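You operate a simulated robot arm through the tools that you are given. There is no shell and no other tool.

The job below is to be done with a simulated robot arm. You get a single attempt, and the scene is never put back.

TASK
Put things in order on the top of the workbench. At the end: the grey bike computer stands on top of the grey pad; the blue clothes peg from the top of the workbench stands where the grey bike computer stood; the black sink stopper stands where the blue clothes peg stood; the blue scoop stands where the silver long bolt stood; the silver long bolt stands where the black sink stopper stood; whatever was shut is shut again. Leave all else as you found it, and nothing knocked over.

The check looks at the end state, three seconds after you hand in, the way a careful person would. Anything else that was tipped, shoved, dropped, spilled or broken makes it a failure. A push-on lid holds only when it is set on centred and level and pressed home; a screw cap is set on level and turned clockwise until tight.

THE ROBOT
A 5-joint arm with a two-finger parallel gripper, fixed in place. Base frame: the origin is at the foot of the arm, x ahead of it, y to its left, z up; the work surface is at about z = 0. Lengths are in cm, angles in degrees, forces in N, time in s.
With the tool pointing down near the work surface it reaches from about 26 to 68 cm from the base axis. Its first joint turns from -66.0 to 66.0 degrees. The tool tilts only in the upright plane through the base axis and itself; it spins freely about its own axis. Payload 2.9 kg.
Tool frame: the origin (TCP) lies between the finger pads and is the grasp point; the fingertips stand 3 cm ahead of it; z points along the fingers, y is the line along which they close. Largest opening 11 cm; finger width 2, thickness 1; the body of the gripper, 4.8 by 11.2 cm, starts 5.5 cm behind the TCP.
Orientation is that of the tool frame in the base frame, as a unit quaternion [x, y, z, w]. With the fingers straight down and closing along the base's y, the tool's x points along the base's -x, its y along +y and its z along -z.

THE INTERFACE
- The arm moves only by the tool move_arm. Its argument "series" is a list of rows, each an object of numbers (a shift or turn left out is 0, a gripper value left out holds the last): "grip": the finger opening in cm, from 0 to 11; "tx", "ty", "tz": the shift along the tool's x, y, z in units of 30 mm (1.0 is 30 mm); "wx", "wy", "wz": the turn, a rotation vector about the tool's x, y, z in units of 5 degrees (1.0 is 5 degrees). In form: [{"grip": .., "tx": .., "ty": .., "tz": .., "wx": .., "wy": .., "wz": ..}, ...]. A call has 1 to 20 rows; each row shifts and turns the commanded pose from where the row before left it, along the tool's axes as they then stand. A call with a number of a shift or a turn outside -1 to 1 is refused whole. A row lasts 0.2 s, in which the tool goes at most 5 cm and 8.6 degrees; a call with a longer step from one row to the next is refused whole, and so is a gripper value outside its range. Where a pose cannot be reached the arm comes as near as it can. A force on the tool above 40 N (or 10 N above the force at the start of the call, whichever is more), or a blocked arm, ends the call early, and 0.2 s more pass. The fingers move at their own pace (about 10.8 cm/s each) and stop on an object; they squeeze with about 26 N. The grip force told is the motor's: it shows also when the fingers shut on nothing. Time passes only in rows, and 0.2 s behind the last, so rows that do not move let the fingers close. The reply holds the time, the measured pose of the TCP, the force on the tool along the base axes, the opening and the grip force, in the units named above and with some noise, with the torque about the TCP (base axes, N m) and any sound that the robot's microphone picked up.
- Cameras (640 x 400 px; columns grow to the right, rows downward): "scene" is fixed at [4.19, -46.17, 59.59]; the picture's right is [0.68, -0.73, 0.00], its down [-0.48, -0.45, -0.76] and it looks along [0.55, 0.52, -0.65] (base axes); focal length 253 px, centre (320, 200). "wrist" rides on the gripper at [7.2, 1.7, -10.3] in the tool frame; the picture's right is [-0.23, 0.97, 0.00], its down [-0.76, -0.18, -0.62] and it looks along [-0.61, -0.14, 0.78] (tool axes); focal length 222 px, centre (320, 200). There is no depth. A picture from a camera that has moved, and an enlarged one, comes with that camera's place and axes in the base frame and with its lens.
- camera(camera): a new picture of that camera. The clock stands still meanwhile.
- enlarge(camera, box): a new picture of the part [left, top, right, bottom] of that camera's present view, enlarged. The clock stands still meanwhile.
- job_done(): hands the job in; it is judged then, once.

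Places have to be worked out from the pictures, the camera data and where the tool is seen. Open the gripper and draw the arm clear of the work before you hand the job in, unless the task says otherwise.

The tools are called by a JSON object that holds its "method" and its "body". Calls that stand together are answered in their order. move_arm: Moves the arm, as the interface text tells. Its arguments: {"type":"object","properties":{"series":{"type":"array","items":{"type":"object","properties":{"grip":{"type":"number"},"tx":{"type":"number"},"ty":{"type":"number"},"tz":{"type":"number"},"wx":{"type":"number"},"wy":{"type":"number"},"wz":{"type":"number"}}}}},"required":["series"]} The other tools are called the same way: camera (camera) takes a picture; enlarge (camera, box) takes an enlarged picture of a part of a camera's view; job_done () hands the job in.

At the start:

```text
t: 0.0
ee_pos: [40.48, -10.78, 35.48]
tool_rot: [0.0, 1.0, 0.0, 0.0]
force: [0.2, -0.4, 0.2]
wrist_torque: [-0.03, 0.0, 0.01]
finger_gap: 11.0
gripper_force: 0.2
```

scene: 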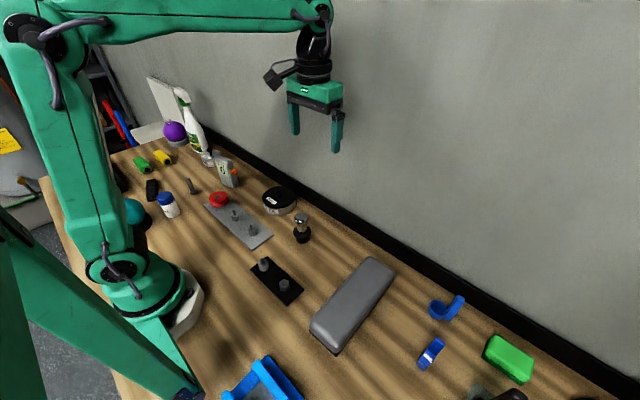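
wrist: 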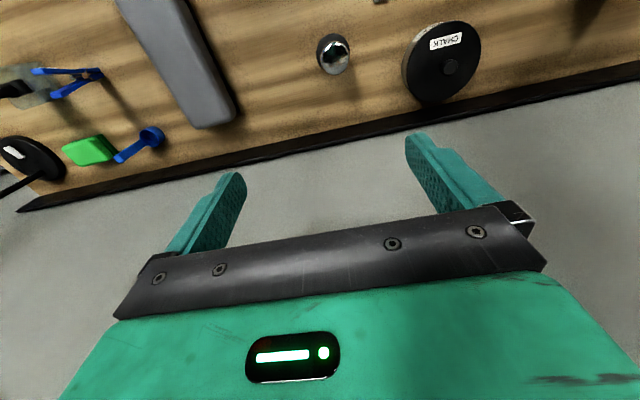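

I start by looking closer at the scene to identify the objects, since the overview is small.

{"method": "enlarge", "body": {"camera": "scene", "box": [80, 80, 340, 250]}}

{"method": "enlarge", "body": {"camera": "scene", "box": [220, 230, 420, 400]}}

{"method": "enlarge", "body": {"camera": "scene", "box": [380, 260, 640, 400]}}

{"method": "camera", "body": {"camera": "wrist"}}

```text
2.35 times, centred on (210, 165) of scene
camera zoom: at [4.19, -46.17, 59.59], right [0.68, -0.73, 0.0], down [-0.48, -0.45, -0.76], along [0.55, 0.52, -0.65], focal length 594 px, centre (579, 282)
```

zoom: 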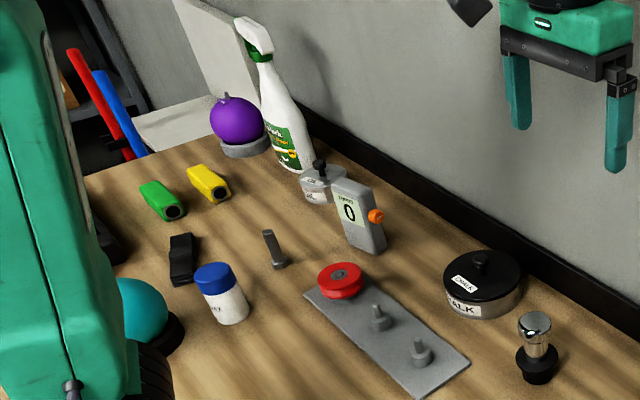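

```text
2.35 times, centred on (320, 315) of scene
camera zoom: at [4.19, -46.17, 59.59], right [0.68, -0.73, 0.0], down [-0.48, -0.45, -0.76], along [0.55, 0.52, -0.65], focal length 594 px, centre (320, -71)
```

zoom: 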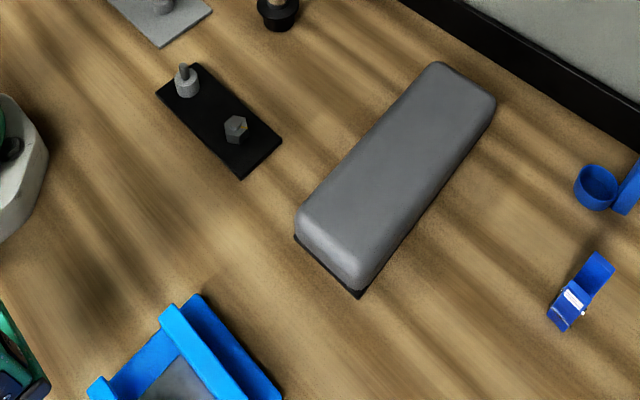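

```text
2.46 times, centred on (510, 330) of scene
camera zoom: at [4.19, -46.17, 59.59], right [0.68, -0.73, 0.0], down [-0.48, -0.45, -0.76], along [0.55, 0.52, -0.65], focal length 622 px, centre (-148, -120)
```

zoom: 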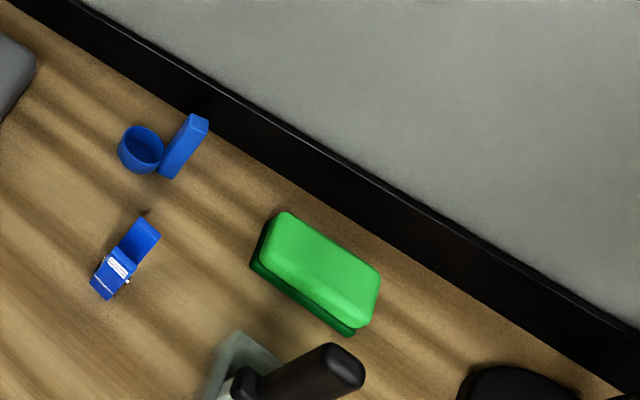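

```text
taken
camera wrist: at [33.24, -9.11, 45.69], right [0.23, 0.97, 0.0], down [0.76, -0.18, 0.62], along [0.61, -0.14, -0.78], focal length 222 px, centre (320, 200)
```

wrist: 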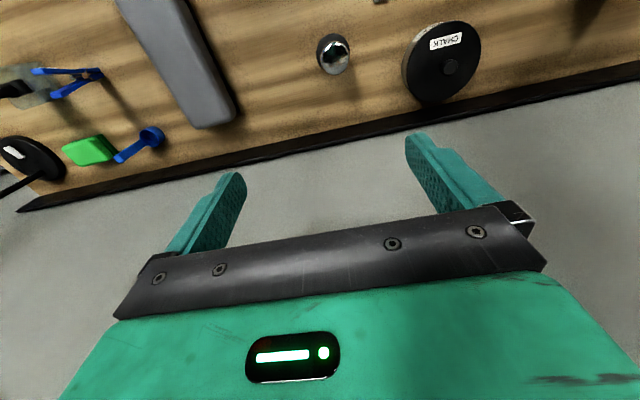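

I judge the main objects to be visible, but several identities are uncertain (the device with "0", the black clip, the pads). I enlarge these more strongly.

{"method": "enlarge", "body": {"camera": "scene", "box": [120, 130, 250, 220]}}

{"method": "enlarge", "body": {"camera": "scene", "box": [200, 150, 320, 250]}}

{"method": "enlarge", "body": {"camera": "scene", "box": [400, 280, 500, 380]}}

{"method": "enlarge", "body": {"camera": "scene", "box": [440, 330, 640, 400]}}

{"method": "enlarge", "body": {"camera": "wrist", "box": [0, 0, 250, 220]}}

{"method": "enlarge", "body": {"camera": "scene", "box": [100, 170, 320, 400]}}

```text
4.44 times, centred on (185, 175) of scene
camera zoom: at [4.19, -46.17, 59.59], right [0.68, -0.73, 0.0], down [-0.48, -0.45, -0.76], along [0.55, 0.52, -0.65], focal length 1122 px, centre (920, 311)
```

zoom: 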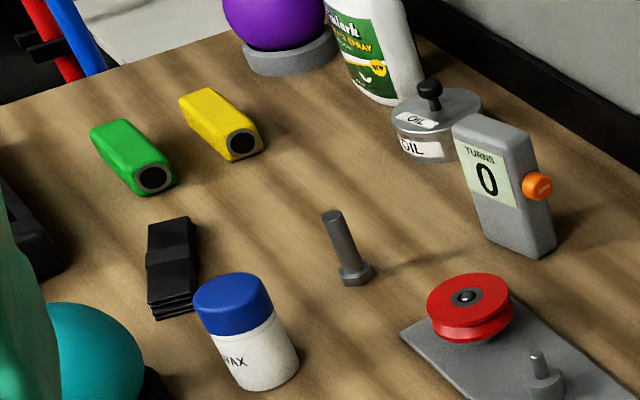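

```text
4.00 times, centred on (260, 200) of scene
camera zoom: at [4.19, -46.17, 59.59], right [0.68, -0.73, 0.0], down [-0.48, -0.45, -0.76], along [0.55, 0.52, -0.65], focal length 1010 px, centre (560, 200)
```

zoom: 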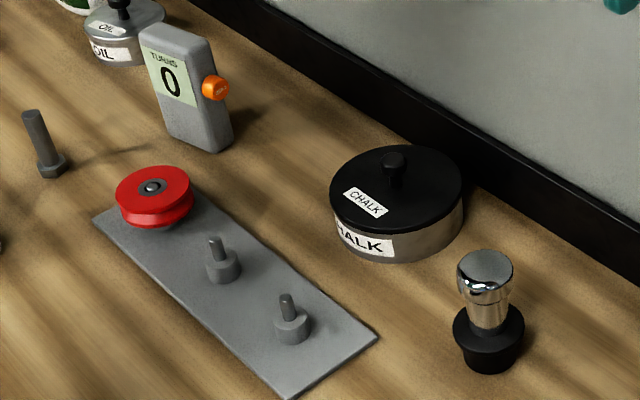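

```text
4.00 times, centred on (450, 330) of scene
camera zoom: at [4.19, -46.17, 59.59], right [0.68, -0.73, 0.0], down [-0.48, -0.45, -0.76], along [0.55, 0.52, -0.65], focal length 1010 px, centre (-200, -320)
```

zoom: 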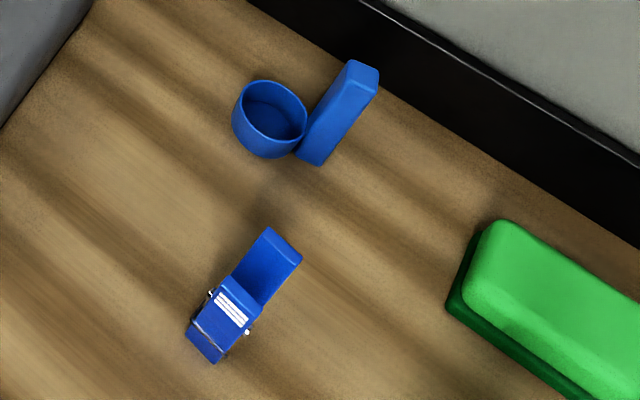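

```text
3.20 times, centred on (540, 365) of scene
camera zoom: at [4.19, -46.17, 59.59], right [0.68, -0.73, 0.0], down [-0.48, -0.45, -0.76], along [0.55, 0.52, -0.65], focal length 808 px, centre (-384, -328)
```

zoom: 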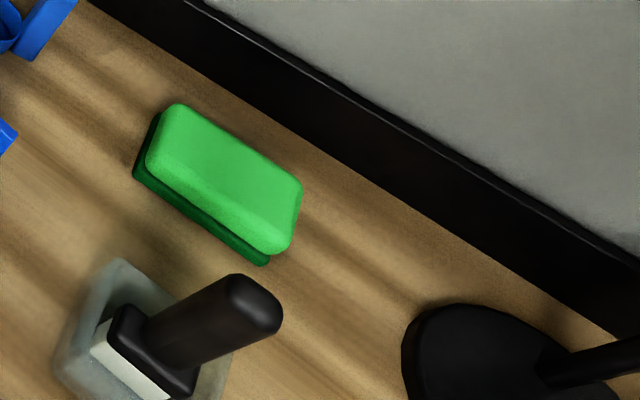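

```text
1.82 times, centred on (125, 110) of wrist
camera zoom: at [33.24, -9.11, 45.69], right [0.23, 0.97, 0.0], down [0.76, -0.18, 0.62], along [0.61, -0.14, -0.78], focal length 404 px, centre (674, 364)
```

zoom: 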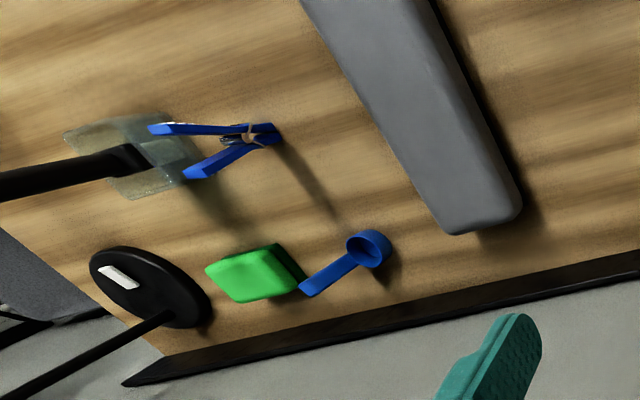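

```text
1.74 times, centred on (210, 285) of scene
camera zoom: at [4.19, -46.17, 59.59], right [0.68, -0.73, 0.0], down [-0.48, -0.45, -0.76], along [0.55, 0.52, -0.65], focal length 439 px, centre (511, 52)
```

zoom: 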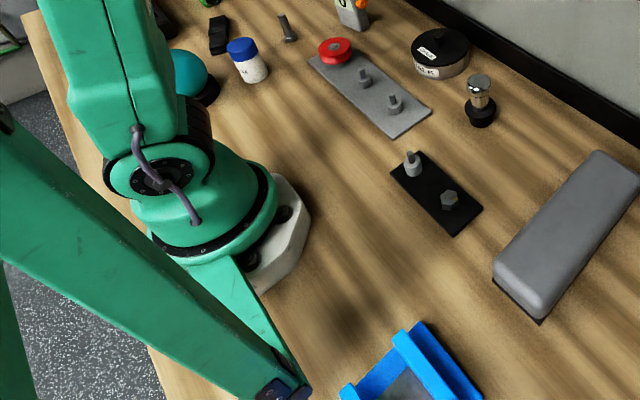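

The "TURNS 0" device, the bolt standing on its head, the chrome-handled stopper, scoop, and an upright blue peg are seen. I survey with the wrist camera from above: first move left and spin the tool so the camera looks left.

{"method": "move_arm", "body": {"series": [{"ty": 0.9, "tx": 0.4}, {"ty": 0.9, "tx": 0.4}, {"ty": 0.9, "tx": 0.4}, {"ty": 0.9, "tx": 0.4}, {"ty": 0.9, "tx": 0.4}, {"ty": 0.9, "tx": 0.4}, {"ty": 0.9, "tx": 0.4}, {"wz": -1}, {"wz": -1}, {"wz": -1}, {"wz": -1}, {"wz": -1}, {"wz": -1}, {"wz": -1}, {"wz": -1}, {"wz": -1}, {"wz": -1}, {"wz": -1}, {"wz": -1}]}}

```text
t: 4.0
ee_pos: [32.23, 8.12, 35.33]
tool_rot: [-0.5, 0.866, 0.0, 0.0]
force: [0.0, -0.4, -0.1]
wrist_torque: [0.0, -0.01, 0.01]
finger_gap: 11.02
gripper_force: 0.1
```

The arm tracks as commanded. I take a wrist picture here to see the left half of the bench.

{"method": "camera", "body": {"camera": "wrist"}}

{"method": "camera", "body": {"camera": "scene"}}

```text
taken
camera wrist: at [27.02, 2.65, 45.66], right [-0.73, 0.68, 0.0], down [0.53, 0.57, 0.62], along [0.43, 0.46, -0.78], focal length 222 px, centre (320, 200)
```

wrist: 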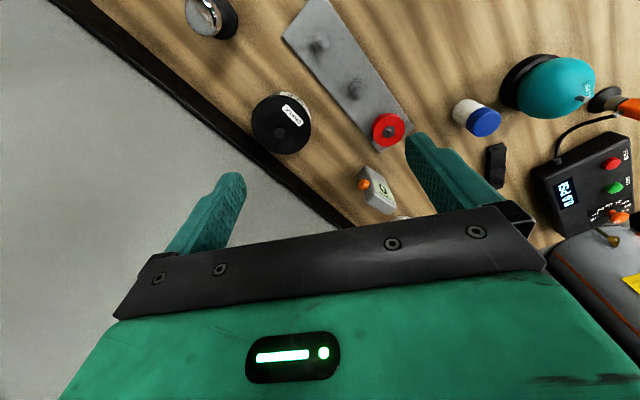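

```text
taken
```

scene: 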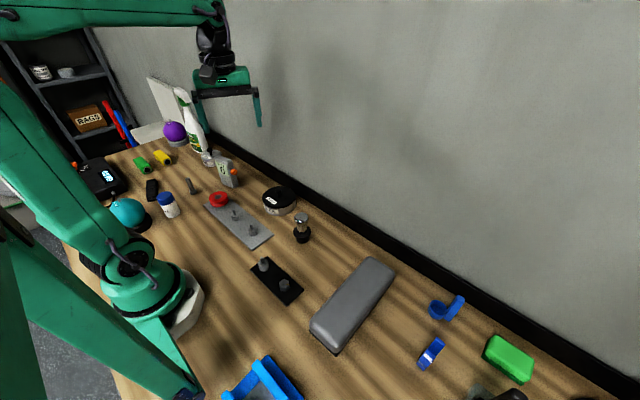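

A black control box with display is on the far left too. I complete the spin to −90° and move further left for a near-vertical view of that area.

{"method": "move_arm", "body": {"series": [{"wz": -1}, {"wz": -1}, {"wz": -1}, {"wz": -1}, {"wz": -1}, {"wz": -1}, {"tx": -0.9, "ty": 0.2}, {"tx": -0.9, "ty": 0.2}, {"tx": -0.9, "ty": 0.2}, {"tx": -0.9, "ty": 0.2}, {"tx": -0.9, "ty": 0.2}, {"tx": -0.9, "ty": 0.2}, {"tx": -0.9, "ty": 0.2}]}}

{"method": "camera", "body": {"camera": "wrist"}}

```text
t: 6.8
ee_pos: [28.02, 26.93, 35.46]
tool_rot: [-0.707, 0.707, 0.0, 0.0]
force: [-0.2, 0.2, 0.1]
wrist_torque: [0.01, 0.02, -0.03]
finger_gap: 10.96
gripper_force: 0.0
```

```text
taken
camera wrist: at [26.31, 19.69, 45.77], right [-0.97, 0.23, 0.0], down [0.18, 0.76, 0.62], along [0.14, 0.61, -0.78], focal length 222 px, centre (320, 200)
```

wrist: 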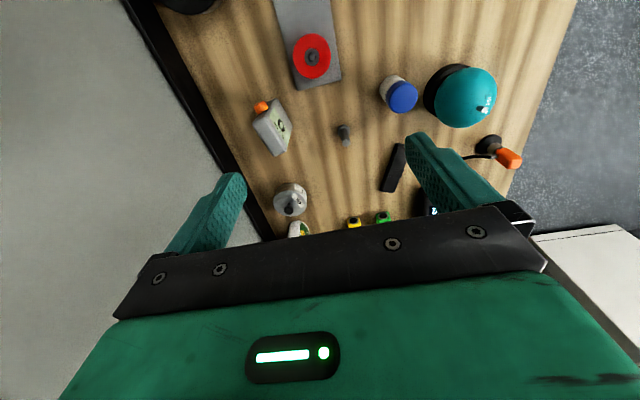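

The left area shows the turns counter, bolt, wax jar, black clip, oil tin. I enlarge the view for details.

{"method": "enlarge", "body": {"camera": "wrist", "box": [230, 60, 430, 240]}}

{"method": "enlarge", "body": {"camera": "wrist", "box": [370, 20, 570, 220]}}

{"method": "enlarge", "body": {"camera": "scene", "box": [60, 110, 200, 240]}}

{"method": "enlarge", "body": {"camera": "scene", "box": [0, 0, 220, 160]}}

```text
2.22 times, centred on (330, 150) of wrist
camera zoom: at [26.31, 19.69, 45.77], right [-0.97, 0.23, 0.0], down [0.18, 0.76, 0.62], along [0.14, 0.61, -0.78], focal length 494 px, centre (298, 311)
```

zoom: 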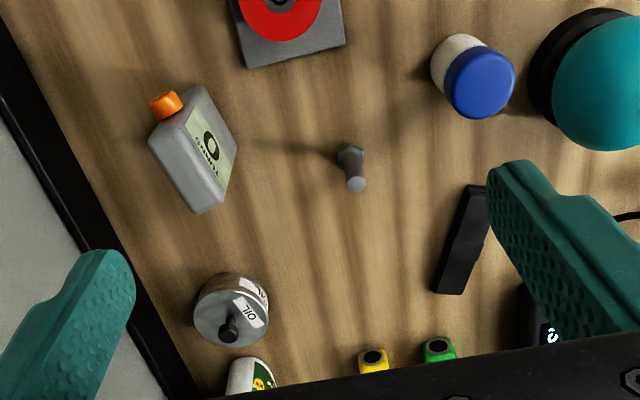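

```text
2.00 times, centred on (470, 120) of wrist
camera zoom: at [26.31, 19.69, 45.77], right [-0.97, 0.23, 0.0], down [0.18, 0.76, 0.62], along [0.14, 0.61, -0.78], focal length 444 px, centre (20, 360)
```

zoom: 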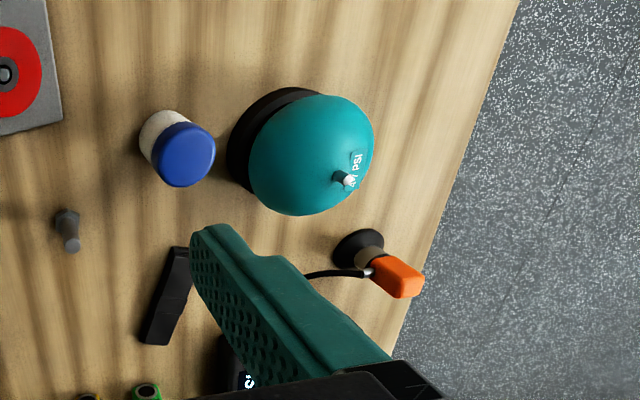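

```text
3.08 times, centred on (130, 175) of scene
camera zoom: at [4.19, -46.17, 59.59], right [0.68, -0.73, 0.0], down [-0.48, -0.45, -0.76], along [0.55, 0.52, -0.65], focal length 777 px, centre (905, 277)
```

zoom: 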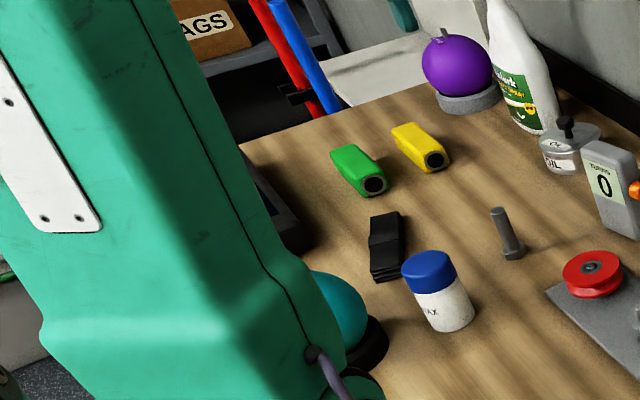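

```text
2.50 times, centred on (110, 80) of scene
camera zoom: at [4.19, -46.17, 59.59], right [0.68, -0.73, 0.0], down [-0.48, -0.45, -0.76], along [0.55, 0.52, -0.65], focal length 631 px, centre (845, 500)
```

zoom: 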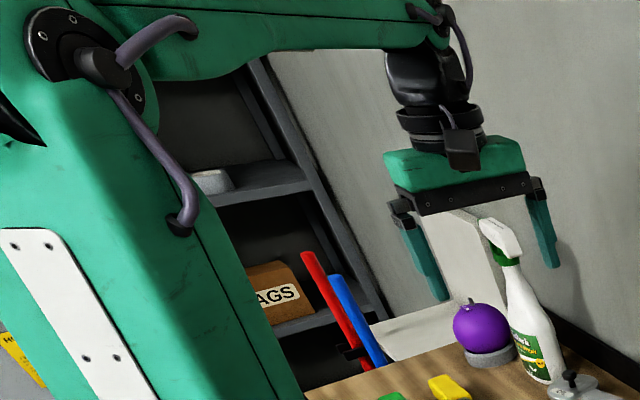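

Now I look at the right side: I move the arm across to the right (height 35 cm, clear of everything) and then spin the camera to look right.

{"method": "move_arm", "body": {"series": [{"tx": 1, "ty": -0.15}, {"tx": 1, "ty": -0.15}, {"tx": 1, "ty": -0.15}, {"tx": 1, "ty": -0.15}, {"tx": 1, "ty": -0.15}, {"tx": 1, "ty": -0.15}, {"tx": 1, "ty": -0.15}, {"tx": 1, "ty": -0.15}, {"tx": 1, "ty": -0.15}, {"tx": 1, "ty": -0.15}, {"tx": 1, "ty": -0.15}, {"tx": 1, "ty": -0.15}, {"tx": 1, "ty": -0.15}, {"tx": 1, "ty": -0.15}, {"tx": 1, "ty": -0.15}, {"tx": 1, "ty": -0.15}, {"tx": 1, "ty": -0.15}, {"tx": 1, "ty": -0.15}, {"tx": 1, "ty": -0.15}, {"tx": 1, "ty": -0.15}]}}

{"method": "camera", "body": {"camera": "wrist"}}

```text
t: 11.0
ee_pos: [36.9, -32.96, 35.34]
tool_rot: [0.707, -0.707, 0.0, 0.0]
force: [0.4, -0.1, 0.1]
wrist_torque: [0.0, 0.0, 0.0]
finger_gap: 11.0
gripper_force: 0.0
```

```text
taken
camera wrist: at [35.22, -40.13, 45.73], right [-0.97, 0.23, 0.0], down [0.18, 0.76, 0.62], along [0.14, 0.61, -0.78], focal length 222 px, centre (320, 200)
```

wrist: 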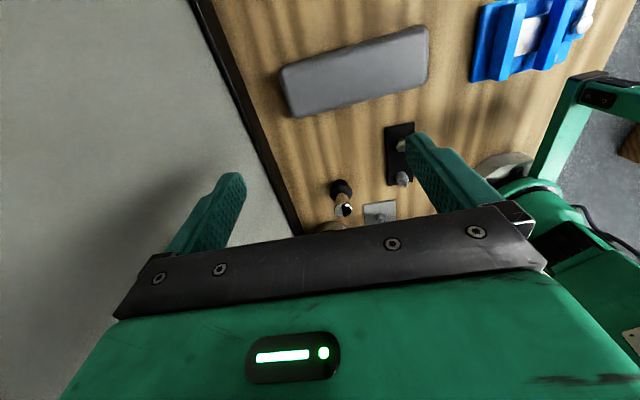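

I spin the camera around by 90° (looking forward) and then onwards to the right.

{"method": "move_arm", "body": {"series": [{"wz": 1}, {"wz": 1}, {"wz": 1}, {"wz": 1}, {"wz": 1}, {"wz": 1}, {"wz": 1}, {"wz": 1}, {"wz": 1}, {"wz": 1}, {"wz": 1}, {"wz": 1}, {"wz": 1}, {"wz": 1}, {"wz": 1}, {"wz": 1}, {"wz": 1}, {"wz": 1}]}}

{"method": "camera", "body": {"camera": "wrist"}}

{"method": "move_arm", "body": {"series": [{"wz": 1}, {"wz": 1}, {"wz": 1}, {"wz": 1}, {"wz": 1}, {"wz": 1}, {"wz": 1}, {"wz": 1}, {"wz": 1}, {"wz": 1}, {"wz": 1}, {"wz": 1}, {"wz": 1}, {"wz": 1}, {"wz": 1}, {"wz": 1}, {"wz": 1}, {"wz": 1}]}}

{"method": "camera", "body": {"camera": "wrist"}}

```text
t: 14.8
ee_pos: [36.89, -33.01, 35.38]
tool_rot: [0.002, 1.0, 0.0, -0.001]
force: [-0.8, 0.2, 1.2]
wrist_torque: [-0.01, -0.01, -0.01]
finger_gap: 11.0
gripper_force: 0.0
```

```text
taken
camera wrist: at [29.6, -31.33, 45.7], right [0.23, 0.97, 0.0], down [0.76, -0.18, 0.62], along [0.61, -0.14, -0.78], focal length 222 px, centre (320, 200)
```

wrist: 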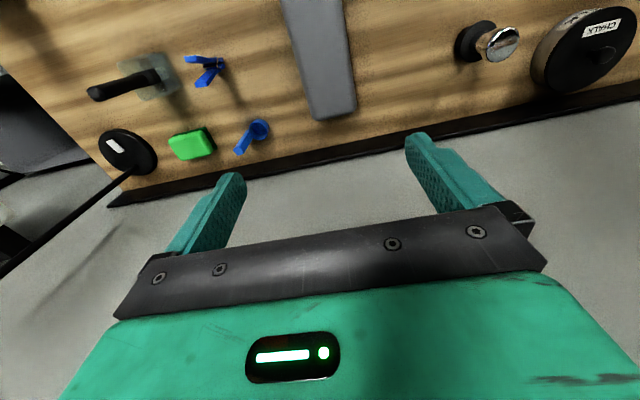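

```text
t: 18.6
ee_pos: [36.8, -32.98, 35.49]
tool_rot: [0.708, 0.706, 0.001, 0.0]
force: [0.4, 0.4, -0.2]
wrist_torque: [0.02, -0.04, -0.01]
finger_gap: 10.99
gripper_force: 0.1
```

```text
taken
camera wrist: at [38.56, -25.75, 45.73], right [0.97, -0.23, 0.0], down [-0.18, -0.76, 0.62], along [-0.14, -0.61, -0.78], focal length 222 px, centre (320, 200)
```

wrist: 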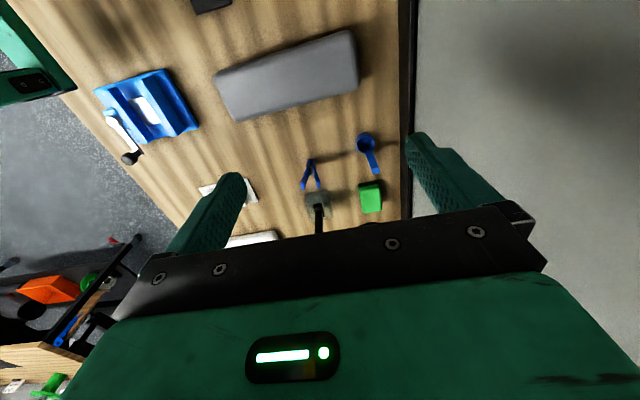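

More objects appear on the right (white sheets, etc.). I enlarge this view.

{"method": "enlarge", "body": {"camera": "wrist", "box": [280, 110, 420, 240]}}

{"method": "enlarge", "body": {"camera": "wrist", "box": [60, 40, 300, 250]}}

{"method": "enlarge", "body": {"camera": "wrist", "box": [0, 220, 160, 400]}}

```text
3.08 times, centred on (350, 175) of wrist
camera zoom: at [38.56, -25.75, 45.73], right [0.97, -0.23, 0.0], down [-0.18, -0.76, 0.62], along [-0.14, -0.61, -0.78], focal length 684 px, centre (228, 277)
```

zoom: 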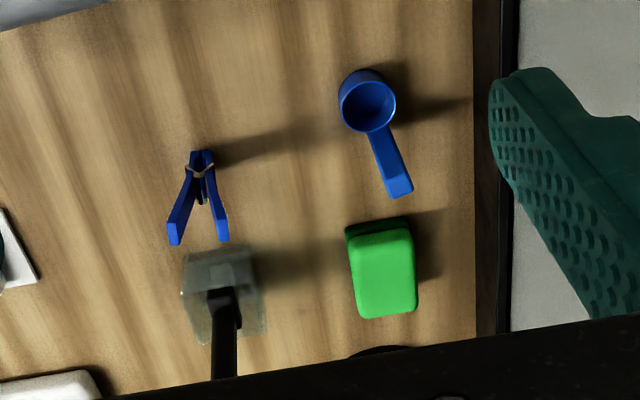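

```text
1.90 times, centred on (180, 145) of wrist
camera zoom: at [38.56, -25.75, 45.73], right [0.97, -0.23, 0.0], down [-0.18, -0.76, 0.62], along [-0.14, -0.61, -0.78], focal length 423 px, centre (587, 305)
```

zoom: 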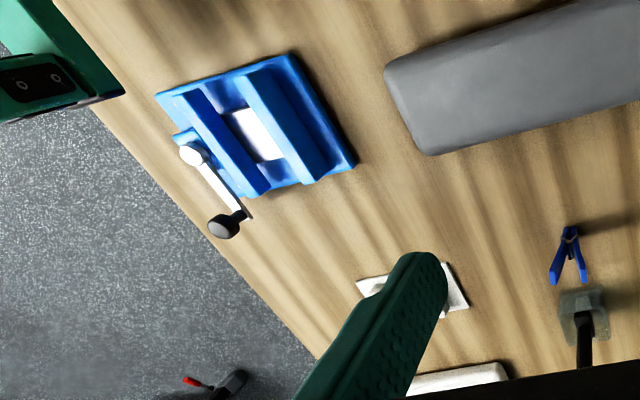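

```text
2.22 times, centred on (80, 310) of wrist
camera zoom: at [38.56, -25.75, 45.73], right [0.97, -0.23, 0.0], down [-0.18, -0.76, 0.62], along [-0.14, -0.61, -0.78], focal length 494 px, centre (853, -44)
```

zoom: 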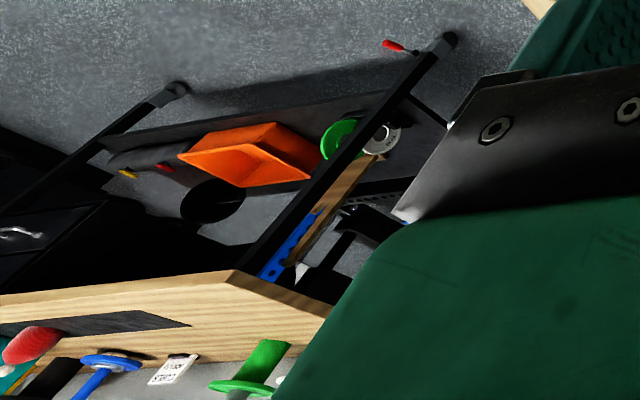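

I move further right to see the objects hidden behind the finger.

{"method": "move_arm", "body": {"series": [{"tx": -1, "ty": -0.5}, {"tx": -1, "ty": -0.5}, {"tx": -1, "ty": -0.5}, {"tx": -1, "ty": -0.5}, {"tx": -1, "ty": -0.5}]}}

{"method": "camera", "body": {"camera": "wrist"}}

{"method": "enlarge", "body": {"camera": "wrist", "box": [150, 60, 400, 240]}}

```text
t: 19.8
ee_pos: [29.13, -48.01, 35.11]
tool_rot: [0.707, 0.707, 0.0, 0.001]
force: [0.0, -0.8, 0.2]
wrist_torque: [-0.02, 0.02, 0.02]
finger_gap: 11.02
gripper_force: 0.2
```

```text
taken
camera wrist: at [30.87, -40.73, 45.46], right [0.97, -0.23, 0.0], down [-0.18, -0.76, 0.62], along [-0.14, -0.61, -0.78], focal length 222 px, centre (320, 200)
```

wrist: 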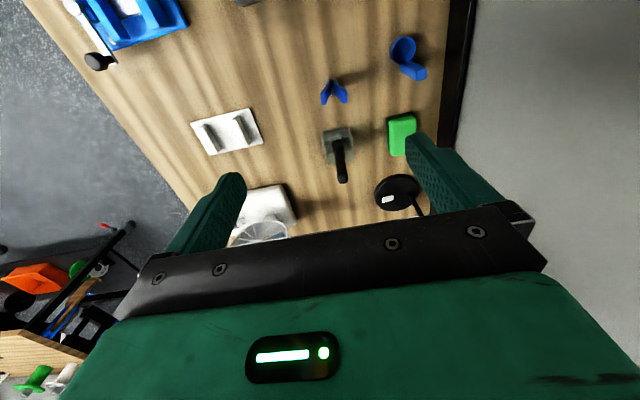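

```text
2.22 times, centred on (275, 150) of wrist
camera zoom: at [30.87, -40.73, 45.46], right [0.97, -0.23, 0.0], down [-0.18, -0.76, 0.62], along [-0.14, -0.61, -0.78], focal length 494 px, centre (420, 311)
```

zoom: 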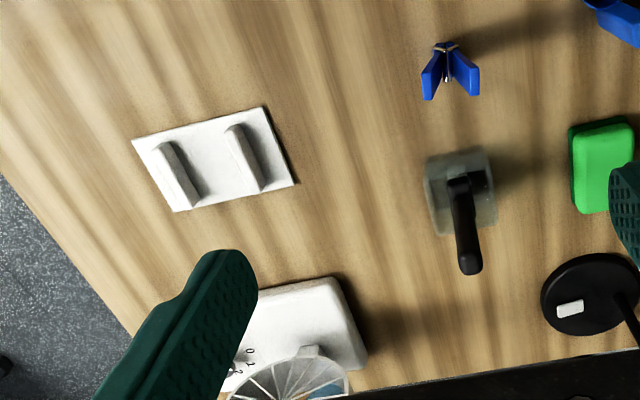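

I judge: the "TURNS 0" device is the bike computer, the big rounded grey block is the grey pad. I enlarge the scene strongly for measuring each object.

{"method": "enlarge", "body": {"camera": "scene", "box": [200, 150, 248, 190]}}

{"method": "enlarge", "body": {"camera": "scene", "box": [300, 250, 404, 360]}}

{"method": "enlarge", "body": {"camera": "scene", "box": [410, 330, 450, 376]}}

{"method": "enlarge", "body": {"camera": "scene", "box": [280, 205, 326, 250]}}

{"method": "enlarge", "body": {"camera": "scene", "box": [175, 168, 215, 200]}}

{"method": "enlarge", "body": {"camera": "scene", "box": [420, 285, 475, 330]}}

```text
10.00 times, centred on (224, 170) of scene
camera zoom: at [4.19, -46.17, 59.59], right [0.68, -0.73, 0.0], down [-0.48, -0.45, -0.76], along [0.55, 0.52, -0.65], focal length 2526 px, centre (1280, 500)
```

zoom: 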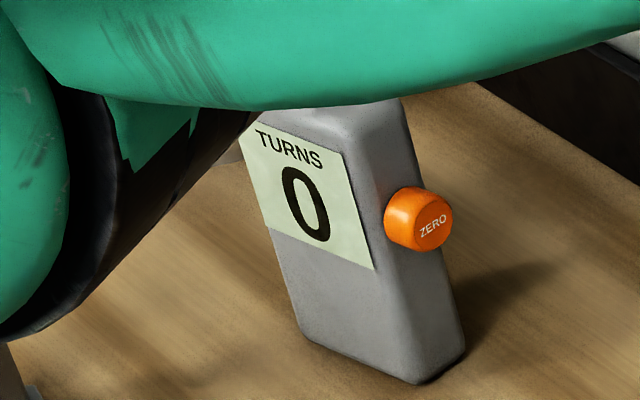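

```text
3.64 times, centred on (352, 305) of scene
camera zoom: at [4.19, -46.17, 59.59], right [0.68, -0.73, 0.0], down [-0.48, -0.45, -0.76], along [0.55, 0.52, -0.65], focal length 918 px, centre (204, -182)
```

zoom: 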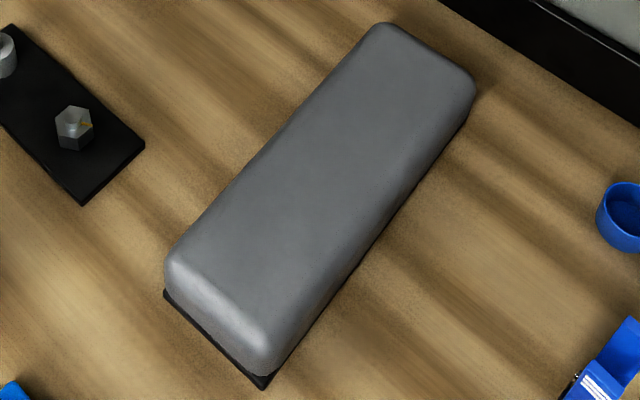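

```text
8.70 times, centred on (430, 353) of scene
camera zoom: at [4.19, -46.17, 59.59], right [0.68, -0.73, 0.0], down [-0.48, -0.45, -0.76], along [0.55, 0.52, -0.65], focal length 2196 px, centre (-636, -1130)
```

zoom: 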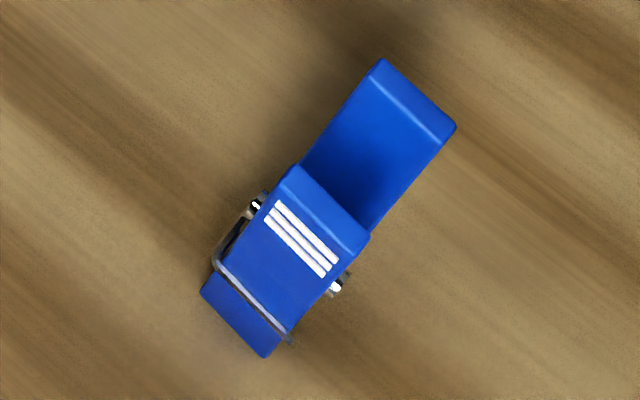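

```text
8.89 times, centred on (303, 228) of scene
camera zoom: at [4.19, -46.17, 59.59], right [0.68, -0.73, 0.0], down [-0.48, -0.45, -0.76], along [0.55, 0.52, -0.65], focal length 2245 px, centre (471, -44)
```

zoom: 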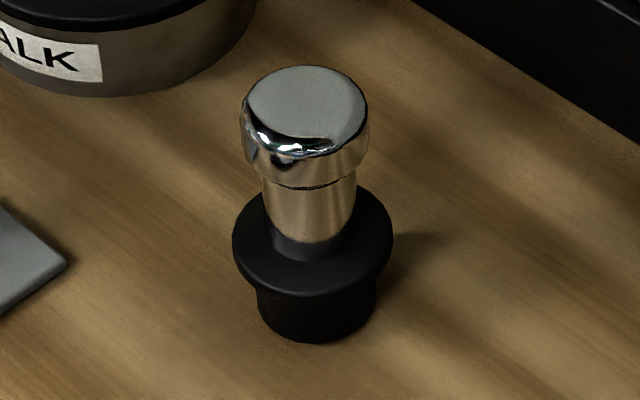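

```text
12.50 times, centred on (195, 184) of scene
camera zoom: at [4.19, -46.17, 59.59], right [0.68, -0.73, 0.0], down [-0.48, -0.45, -0.76], along [0.55, 0.52, -0.65], focal length 3157 px, centre (1882, 400)
```

zoom: 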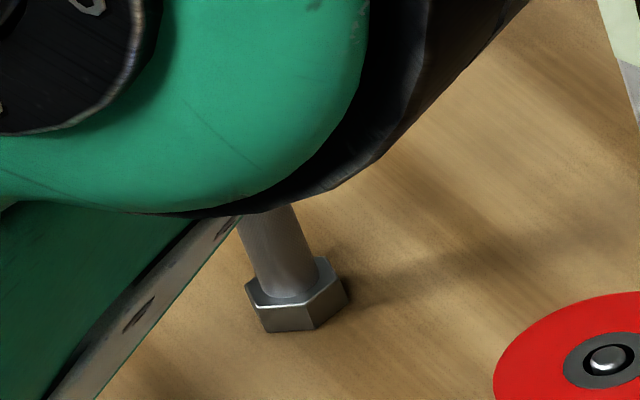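

```text
8.89 times, centred on (448, 308) of scene
camera zoom: at [4.19, -46.17, 59.59], right [0.68, -0.73, 0.0], down [-0.48, -0.45, -0.76], along [0.55, 0.52, -0.65], focal length 2245 px, centre (-813, -756)
```

zoom: 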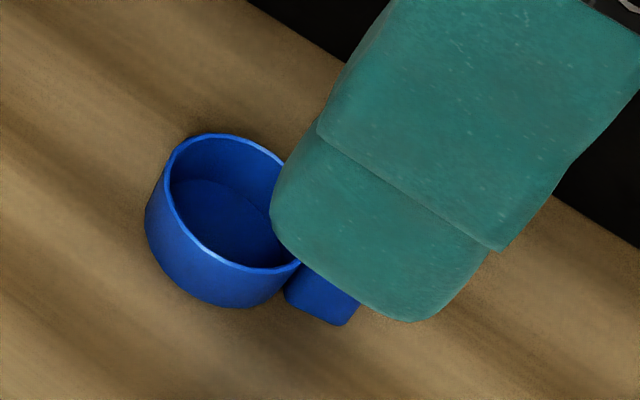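

Measurements so far: bike computer ≈(37.6, 33.1), 6.5×2.5×10.5 cm; pad spans x≈20–44, y≈−28…−36; peg ≈(31,−49.6) standing ~10 cm; stopper ≈(37.9,−7.5); bolt ≈(25.2,38.4); scoop cup ≈(43.4,−47) with upright handle. I travel high to above the bike computer, aligning the closing line with its thickness.

{"method": "move_arm", "body": {"series": [{"tx": 1, "ty": 0.1}, {"tx": 1, "ty": 0.1}, {"tx": 1, "ty": 0.1}, {"tx": 1, "ty": 0.1}, {"tx": 1, "ty": 0.1}, {"tx": 1, "ty": 0.1}, {"tx": 1, "ty": 0.1}, {"tx": 1, "ty": 0.1}, {"tx": 1, "ty": 0.1}, {"tx": 1, "ty": 0.1}, {"tx": 1, "ty": 0.1}, {"tx": 1, "ty": 0.1}, {"tx": 1, "ty": 0.1}, {"tx": 1, "ty": 0.1}, {"tx": 1, "ty": 0.1}, {"tx": 1, "ty": 0.1}, {"tx": 1, "ty": 0.1}, {"tx": 1, "ty": 0.1}, {"tx": 1, "ty": 0.1}, {"tx": 1, "ty": 0.1}]}}

{"method": "move_arm", "body": {"series": [{"tx": 1, "ty": 0.12}, {"tx": 1, "ty": 0.12}, {"tx": 1, "ty": 0.12}, {"tx": 1, "ty": 0.12}, {"tx": 1, "ty": 0.12}, {"tx": 1, "ty": 0.12}, {"tx": 1, "ty": 0.12}, {"wz": -1}, {"wz": -1}, {"wz": -0.4}, {"tz": 1}, {"tz": 1}, {"tz": 1}]}}

{"method": "camera", "body": {"camera": "wrist"}}

{"method": "enlarge", "body": {"camera": "scene", "box": [150, 110, 290, 210]}}

```text
t: 24.0
ee_pos: [35.29, 12.13, 35.33]
tool_rot: [0.708, 0.707, 0.0, 0.0]
force: [-1.3, 0.1, -0.8]
wrist_torque: [-0.02, 0.0, 0.02]
finger_gap: 11.01
gripper_force: 0.0
```

```text
t: 26.8
ee_pos: [37.97, 33.14, 26.37]
tool_rot: [0.63, 0.777, 0.001, 0.0]
force: [0.2, -1.1, 1.1]
wrist_torque: [-0.03, 0.0, 0.02]
finger_gap: 10.99
gripper_force: 0.0
```

```text
taken
camera wrist: at [38.18, 40.6, 36.67], right [1.0, -0.02, 0.0], down [-0.02, -0.78, 0.62], along [-0.01, -0.62, -0.78], focal length 222 px, centre (320, 200)
```

wrist: 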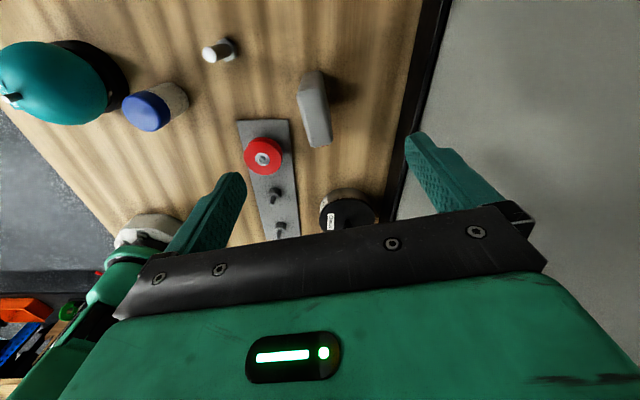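

```text
4.00 times, centred on (220, 160) of scene
camera zoom: at [4.19, -46.17, 59.59], right [0.68, -0.73, 0.0], down [-0.48, -0.45, -0.76], along [0.55, 0.52, -0.65], focal length 1010 px, centre (720, 360)
```

zoom: 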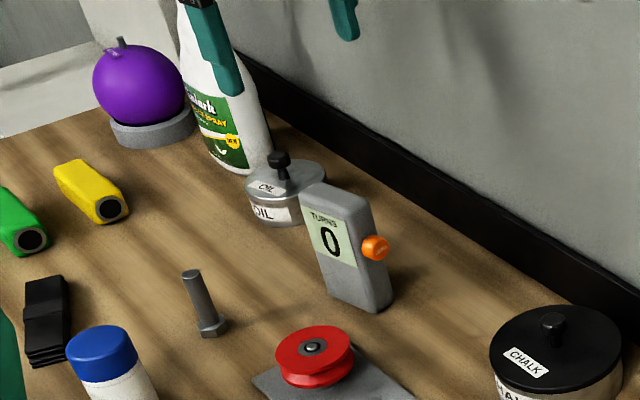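

The computer is beneath the gripper, seen from its back side. I enlarge to refine its place and orientation.

{"method": "enlarge", "body": {"camera": "wrist", "box": [270, 55, 366, 155]}}

{"method": "enlarge", "body": {"camera": "scene", "box": [216, 152, 256, 194]}}

```text
4.00 times, centred on (318, 105) of wrist
camera zoom: at [38.18, 40.6, 36.67], right [1.0, -0.02, 0.0], down [-0.02, -0.78, 0.62], along [-0.01, -0.62, -0.78], focal length 888 px, centre (328, 580)
```

zoom: 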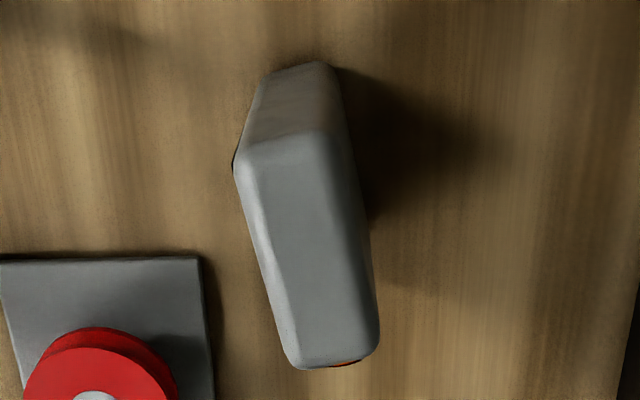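

```text
9.52 times, centred on (236, 173) of scene
camera zoom: at [4.19, -46.17, 59.59], right [0.68, -0.73, 0.0], down [-0.48, -0.45, -0.76], along [0.55, 0.52, -0.65], focal length 2405 px, centre (1120, 457)
```

zoom: 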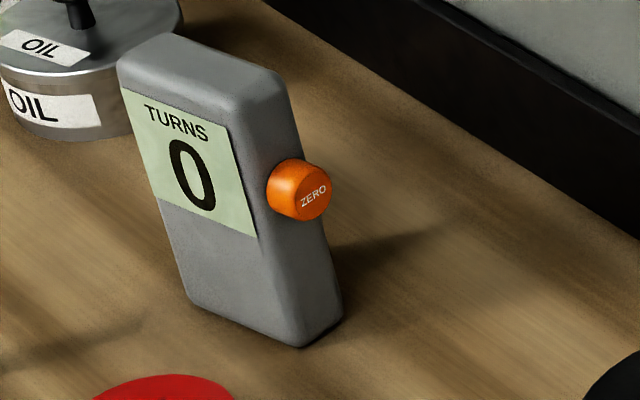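

Refined: computer centre ≈(37.6, 31.6), turned 11.4°, ~2.6 cm thick. I shift to be above it, narrow the fingers to 7 cm, lower to about z=17 and check again.

{"method": "move_arm", "body": {"series": [{"tx": -0.5, "ty": -0.22, "wz": 0.1, "grip": 7}, {"tz": 1}, {"tz": 1}, {"tz": 0.8}, {}]}}

{"method": "camera", "body": {"camera": "wrist"}}

{"method": "enlarge", "body": {"camera": "scene", "box": [190, 100, 290, 200]}}

```text
t: 28.0
ee_pos: [37.68, 31.47, 17.85]
tool_rot: [0.632, 0.775, 0.0, 0.0]
force: [0.8, 1.2, 0.4]
wrist_torque: [-0.02, -0.02, 0.04]
finger_gap: 7.0
gripper_force: 0.1
```

```text
taken
camera wrist: at [37.86, 38.85, 28.15], right [1.0, -0.03, 0.0], down [-0.02, -0.78, 0.62], along [-0.02, -0.62, -0.78], focal length 222 px, centre (320, 200)
```

wrist: 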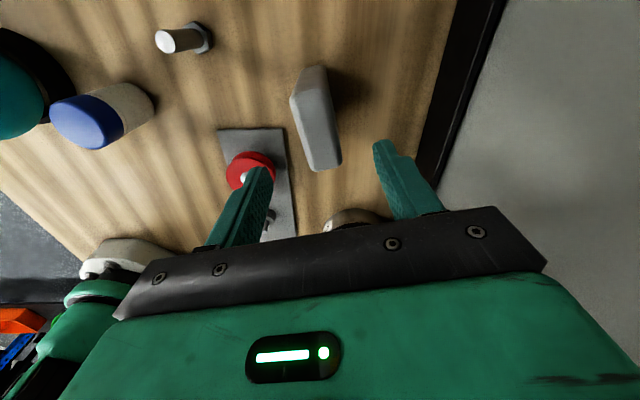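

```text
4.00 times, centred on (240, 150) of scene
camera zoom: at [4.19, -46.17, 59.59], right [0.68, -0.73, 0.0], down [-0.48, -0.45, -0.76], along [0.55, 0.52, -0.65], focal length 1010 px, centre (640, 400)
```

zoom: 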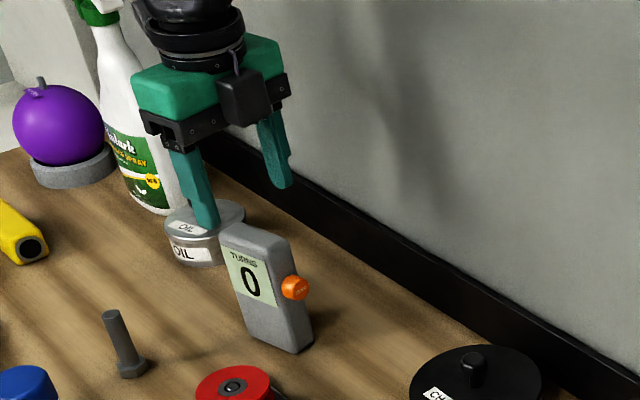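

The computer is centred between the fingers to within ~2 mm. I lower around it to z≈7.6 and close the fingers.

{"method": "move_arm", "body": {"series": [{"ty": -0.07, "tz": 0.8}, {"tz": 0.8}, {"tz": 0.8}, {"tz": 0.6}, {"tz": 0.42}, {}]}}

{"method": "camera", "body": {"camera": "wrist"}}

{"method": "enlarge", "body": {"camera": "scene", "box": [190, 120, 290, 200]}}

```text
t: 29.4
ee_pos: [37.41, 31.11, 7.76]
tool_rot: [0.633, 0.774, 0.001, 0.0]
force: [-0.2, 0.5, -0.3]
wrist_torque: [-0.02, -0.02, 0.02]
finger_gap: 6.99
gripper_force: 0.1
```

```text
taken
camera wrist: at [37.62, 38.63, 18.05], right [1.0, -0.03, 0.0], down [-0.02, -0.78, 0.62], along [-0.02, -0.62, -0.78], focal length 222 px, centre (320, 200)
```

wrist: 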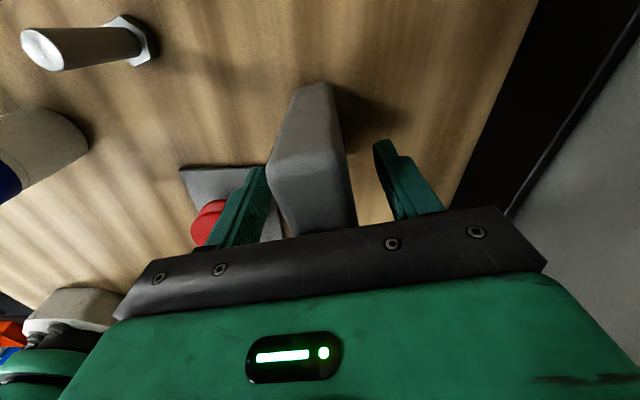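

```text
5.00 times, centred on (240, 160) of scene
camera zoom: at [4.19, -46.17, 59.59], right [0.68, -0.73, 0.0], down [-0.48, -0.45, -0.76], along [0.55, 0.52, -0.65], focal length 1263 px, centre (720, 400)
```

zoom: 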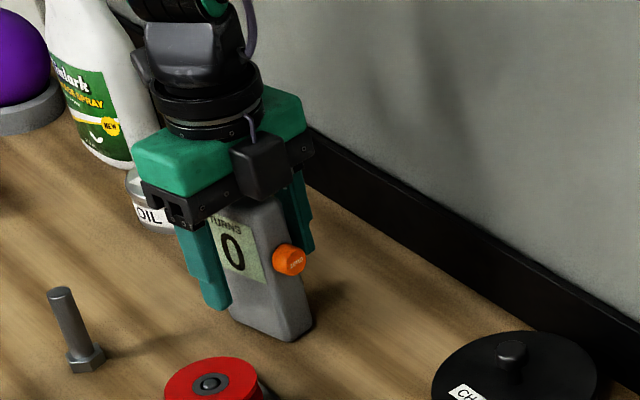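

The fingers straddle the computer front and back, away from the ZERO button. I close the grip.

{"method": "move_arm", "body": {"series": [{"grip": 1.0}, {}, {}, {}, {}]}}

{"method": "enlarge", "body": {"camera": "scene", "box": [190, 120, 290, 200]}}

```text
t: 30.6
ee_pos: [37.48, 31.12, 7.66]
tool_rot: [0.633, 0.774, 0.0, 0.0]
force: [0.4, -0.6, 1.1]
wrist_torque: [0.07, 0.01, 0.03]
finger_gap: 2.98
gripper_force: 25.7
```

```text
5.00 times, centred on (240, 160) of scene
camera zoom: at [4.19, -46.17, 59.59], right [0.68, -0.73, 0.0], down [-0.48, -0.45, -0.76], along [0.55, 0.52, -0.65], focal length 1263 px, centre (720, 400)
```

zoom: 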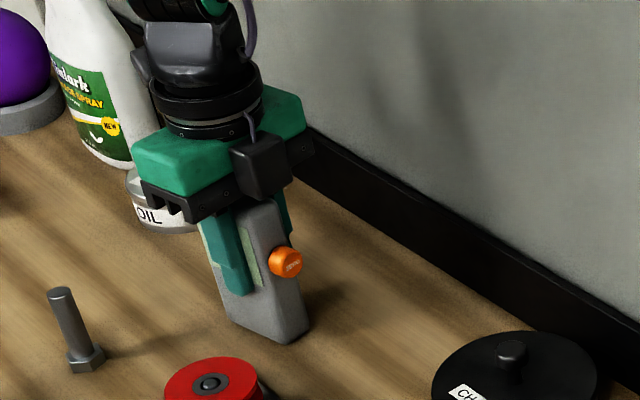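

The grip holds (2.98 cm thick, 25.7 N). I lift straight up to z≈27.

{"method": "move_arm", "body": {"series": [{"tz": -0.3}, {"tz": -0.7}, {"tz": -0.9}, {"tz": -0.9}, {"tz": -0.9}, {"tz": -0.9}, {"tz": -0.9}, {"tz": -0.9}, {}]}}

{"method": "camera", "body": {"camera": "scene"}}

```text
t: 32.6
ee_pos: [37.66, 31.55, 26.64]
tool_rot: [0.633, 0.774, 0.001, 0.001]
force: [0.9, 0.6, -0.8]
wrist_torque: [-0.01, -0.03, 0.02]
finger_gap: 2.97
gripper_force: 25.7
```

```text
taken
```

scene: 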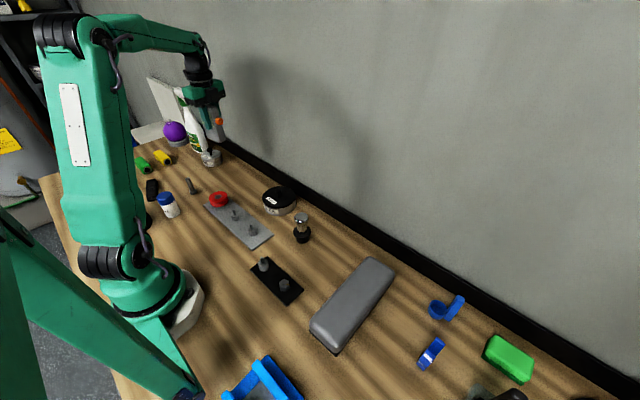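

The computer is held. I check with the wrist camera how it sits in the grip before travelling.

{"method": "enlarge", "body": {"camera": "wrist", "box": [200, 60, 440, 260]}}

{"method": "enlarge", "body": {"camera": "scene", "box": [160, 60, 260, 180]}}

```text
2.00 times, centred on (320, 160) of wrist
camera zoom: at [37.81, 39.01, 37.12], right [1.0, -0.03, 0.0], down [-0.02, -0.78, 0.62], along [-0.02, -0.62, -0.78], focal length 444 px, centre (320, 280)
```

zoom: 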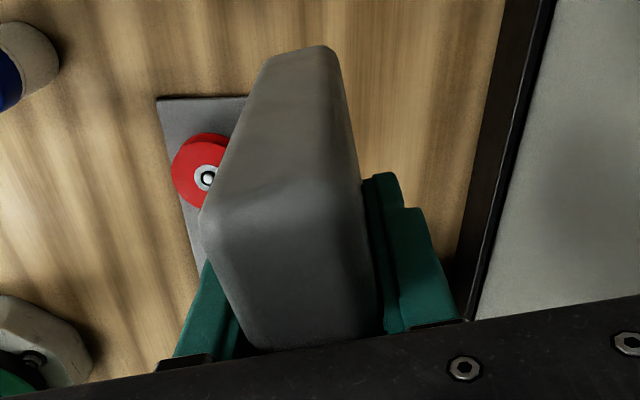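

```text
3.33 times, centred on (210, 120) of scene
camera zoom: at [4.19, -46.17, 59.59], right [0.68, -0.73, 0.0], down [-0.48, -0.45, -0.76], along [0.55, 0.52, -0.65], focal length 842 px, centre (687, 467)
```

zoom: 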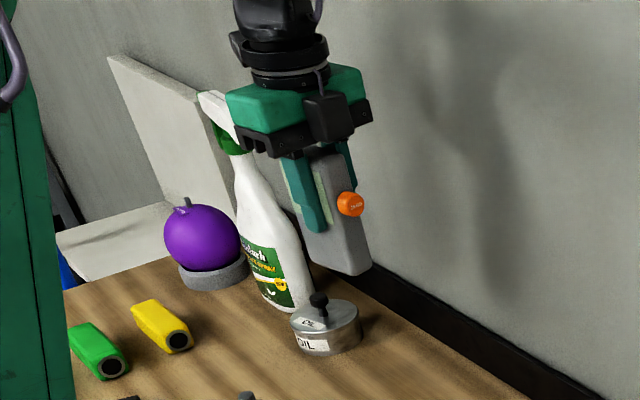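

Held upright and level. I carry it high to above the pad near (32, −32).

{"method": "move_arm", "body": {"series": [{"tx": -0.97, "ty": -0.288}, {"tx": -0.97, "ty": -0.288}, {"tx": -0.97, "ty": -0.288}, {"tx": -0.97, "ty": -0.288}, {"tx": -0.97, "ty": -0.288}, {"tx": -0.97, "ty": -0.288}, {"tx": -0.97, "ty": -0.288}, {"tx": -0.97, "ty": -0.288}, {"tx": -0.97, "ty": -0.288}, {"tx": -0.97, "ty": -0.288}, {"tx": -0.97, "ty": -0.288}, {"tx": -0.97, "ty": -0.288}, {"tx": -0.97, "ty": -0.288}, {"tx": -0.97, "ty": -0.288}, {"tx": -0.97, "ty": -0.288}, {"tx": -0.97, "ty": -0.288}, {"tx": -0.97, "ty": -0.288}, {"tx": -0.97, "ty": -0.288}, {"tx": -0.97, "ty": -0.288}, {"tx": -0.97, "ty": -0.288}]}}

{"method": "move_arm", "body": {"series": [{"tx": -0.97, "ty": -0.288}, {"wz": -0.982}, {"wz": -0.982}, {"wz": -0.982}, {"wz": -0.982}, {"wz": -0.982}, {"wz": -0.982}, {"wz": -0.982}, {"wz": -0.982}, {"wz": -0.982}, {"wz": -0.982}, {"wz": -0.982}, {"wz": -0.982}, {"wz": -0.982}, {"wz": -0.982}, {"wz": -0.982}, {"wz": -0.982}, {}]}}

{"method": "camera", "body": {"camera": "scene"}}

{"method": "camera", "body": {"camera": "wrist"}}

```text
t: 36.8
ee_pos: [31.83, -29.13, 27.1]
tool_rot: [0.633, 0.774, 0.001, -0.001]
force: [0.4, 0.2, -1.0]
wrist_torque: [0.01, 0.01, -0.05]
finger_gap: 2.98
gripper_force: 26.2
```

```text
t: 40.6
ee_pos: [31.74, -32.05, 26.8]
tool_rot: [-0.001, 1.0, 0.0, 0.0]
force: [-0.5, 0.3, -0.2]
wrist_torque: [-0.01, -0.03, 0.04]
finger_gap: 1.0
gripper_force: 0.2
```

```text
taken
```

scene: 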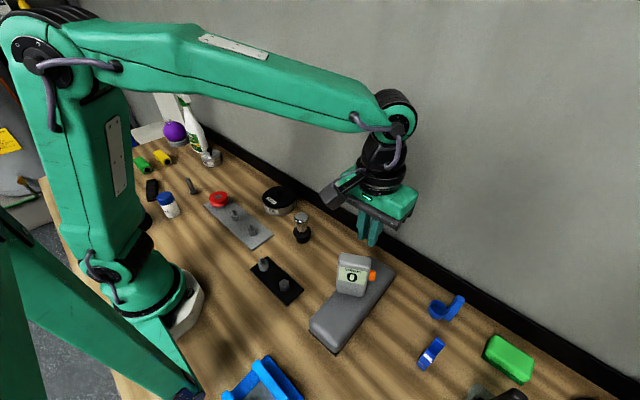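

```text
taken
camera wrist: at [24.55, -30.43, 37.22], right [0.23, 0.97, 0.0], down [0.76, -0.18, 0.62], along [0.61, -0.14, -0.78], focal length 222 px, centre (320, 200)
```

wrist: 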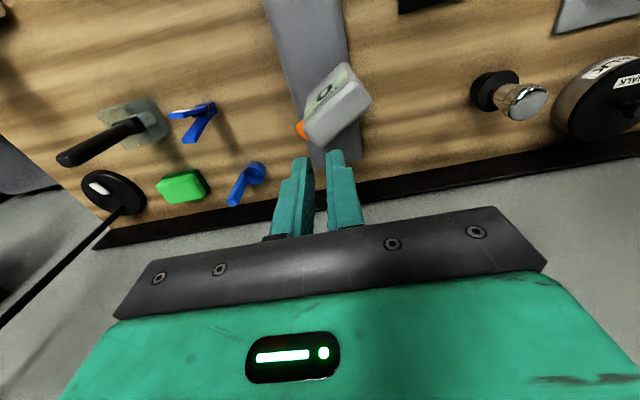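

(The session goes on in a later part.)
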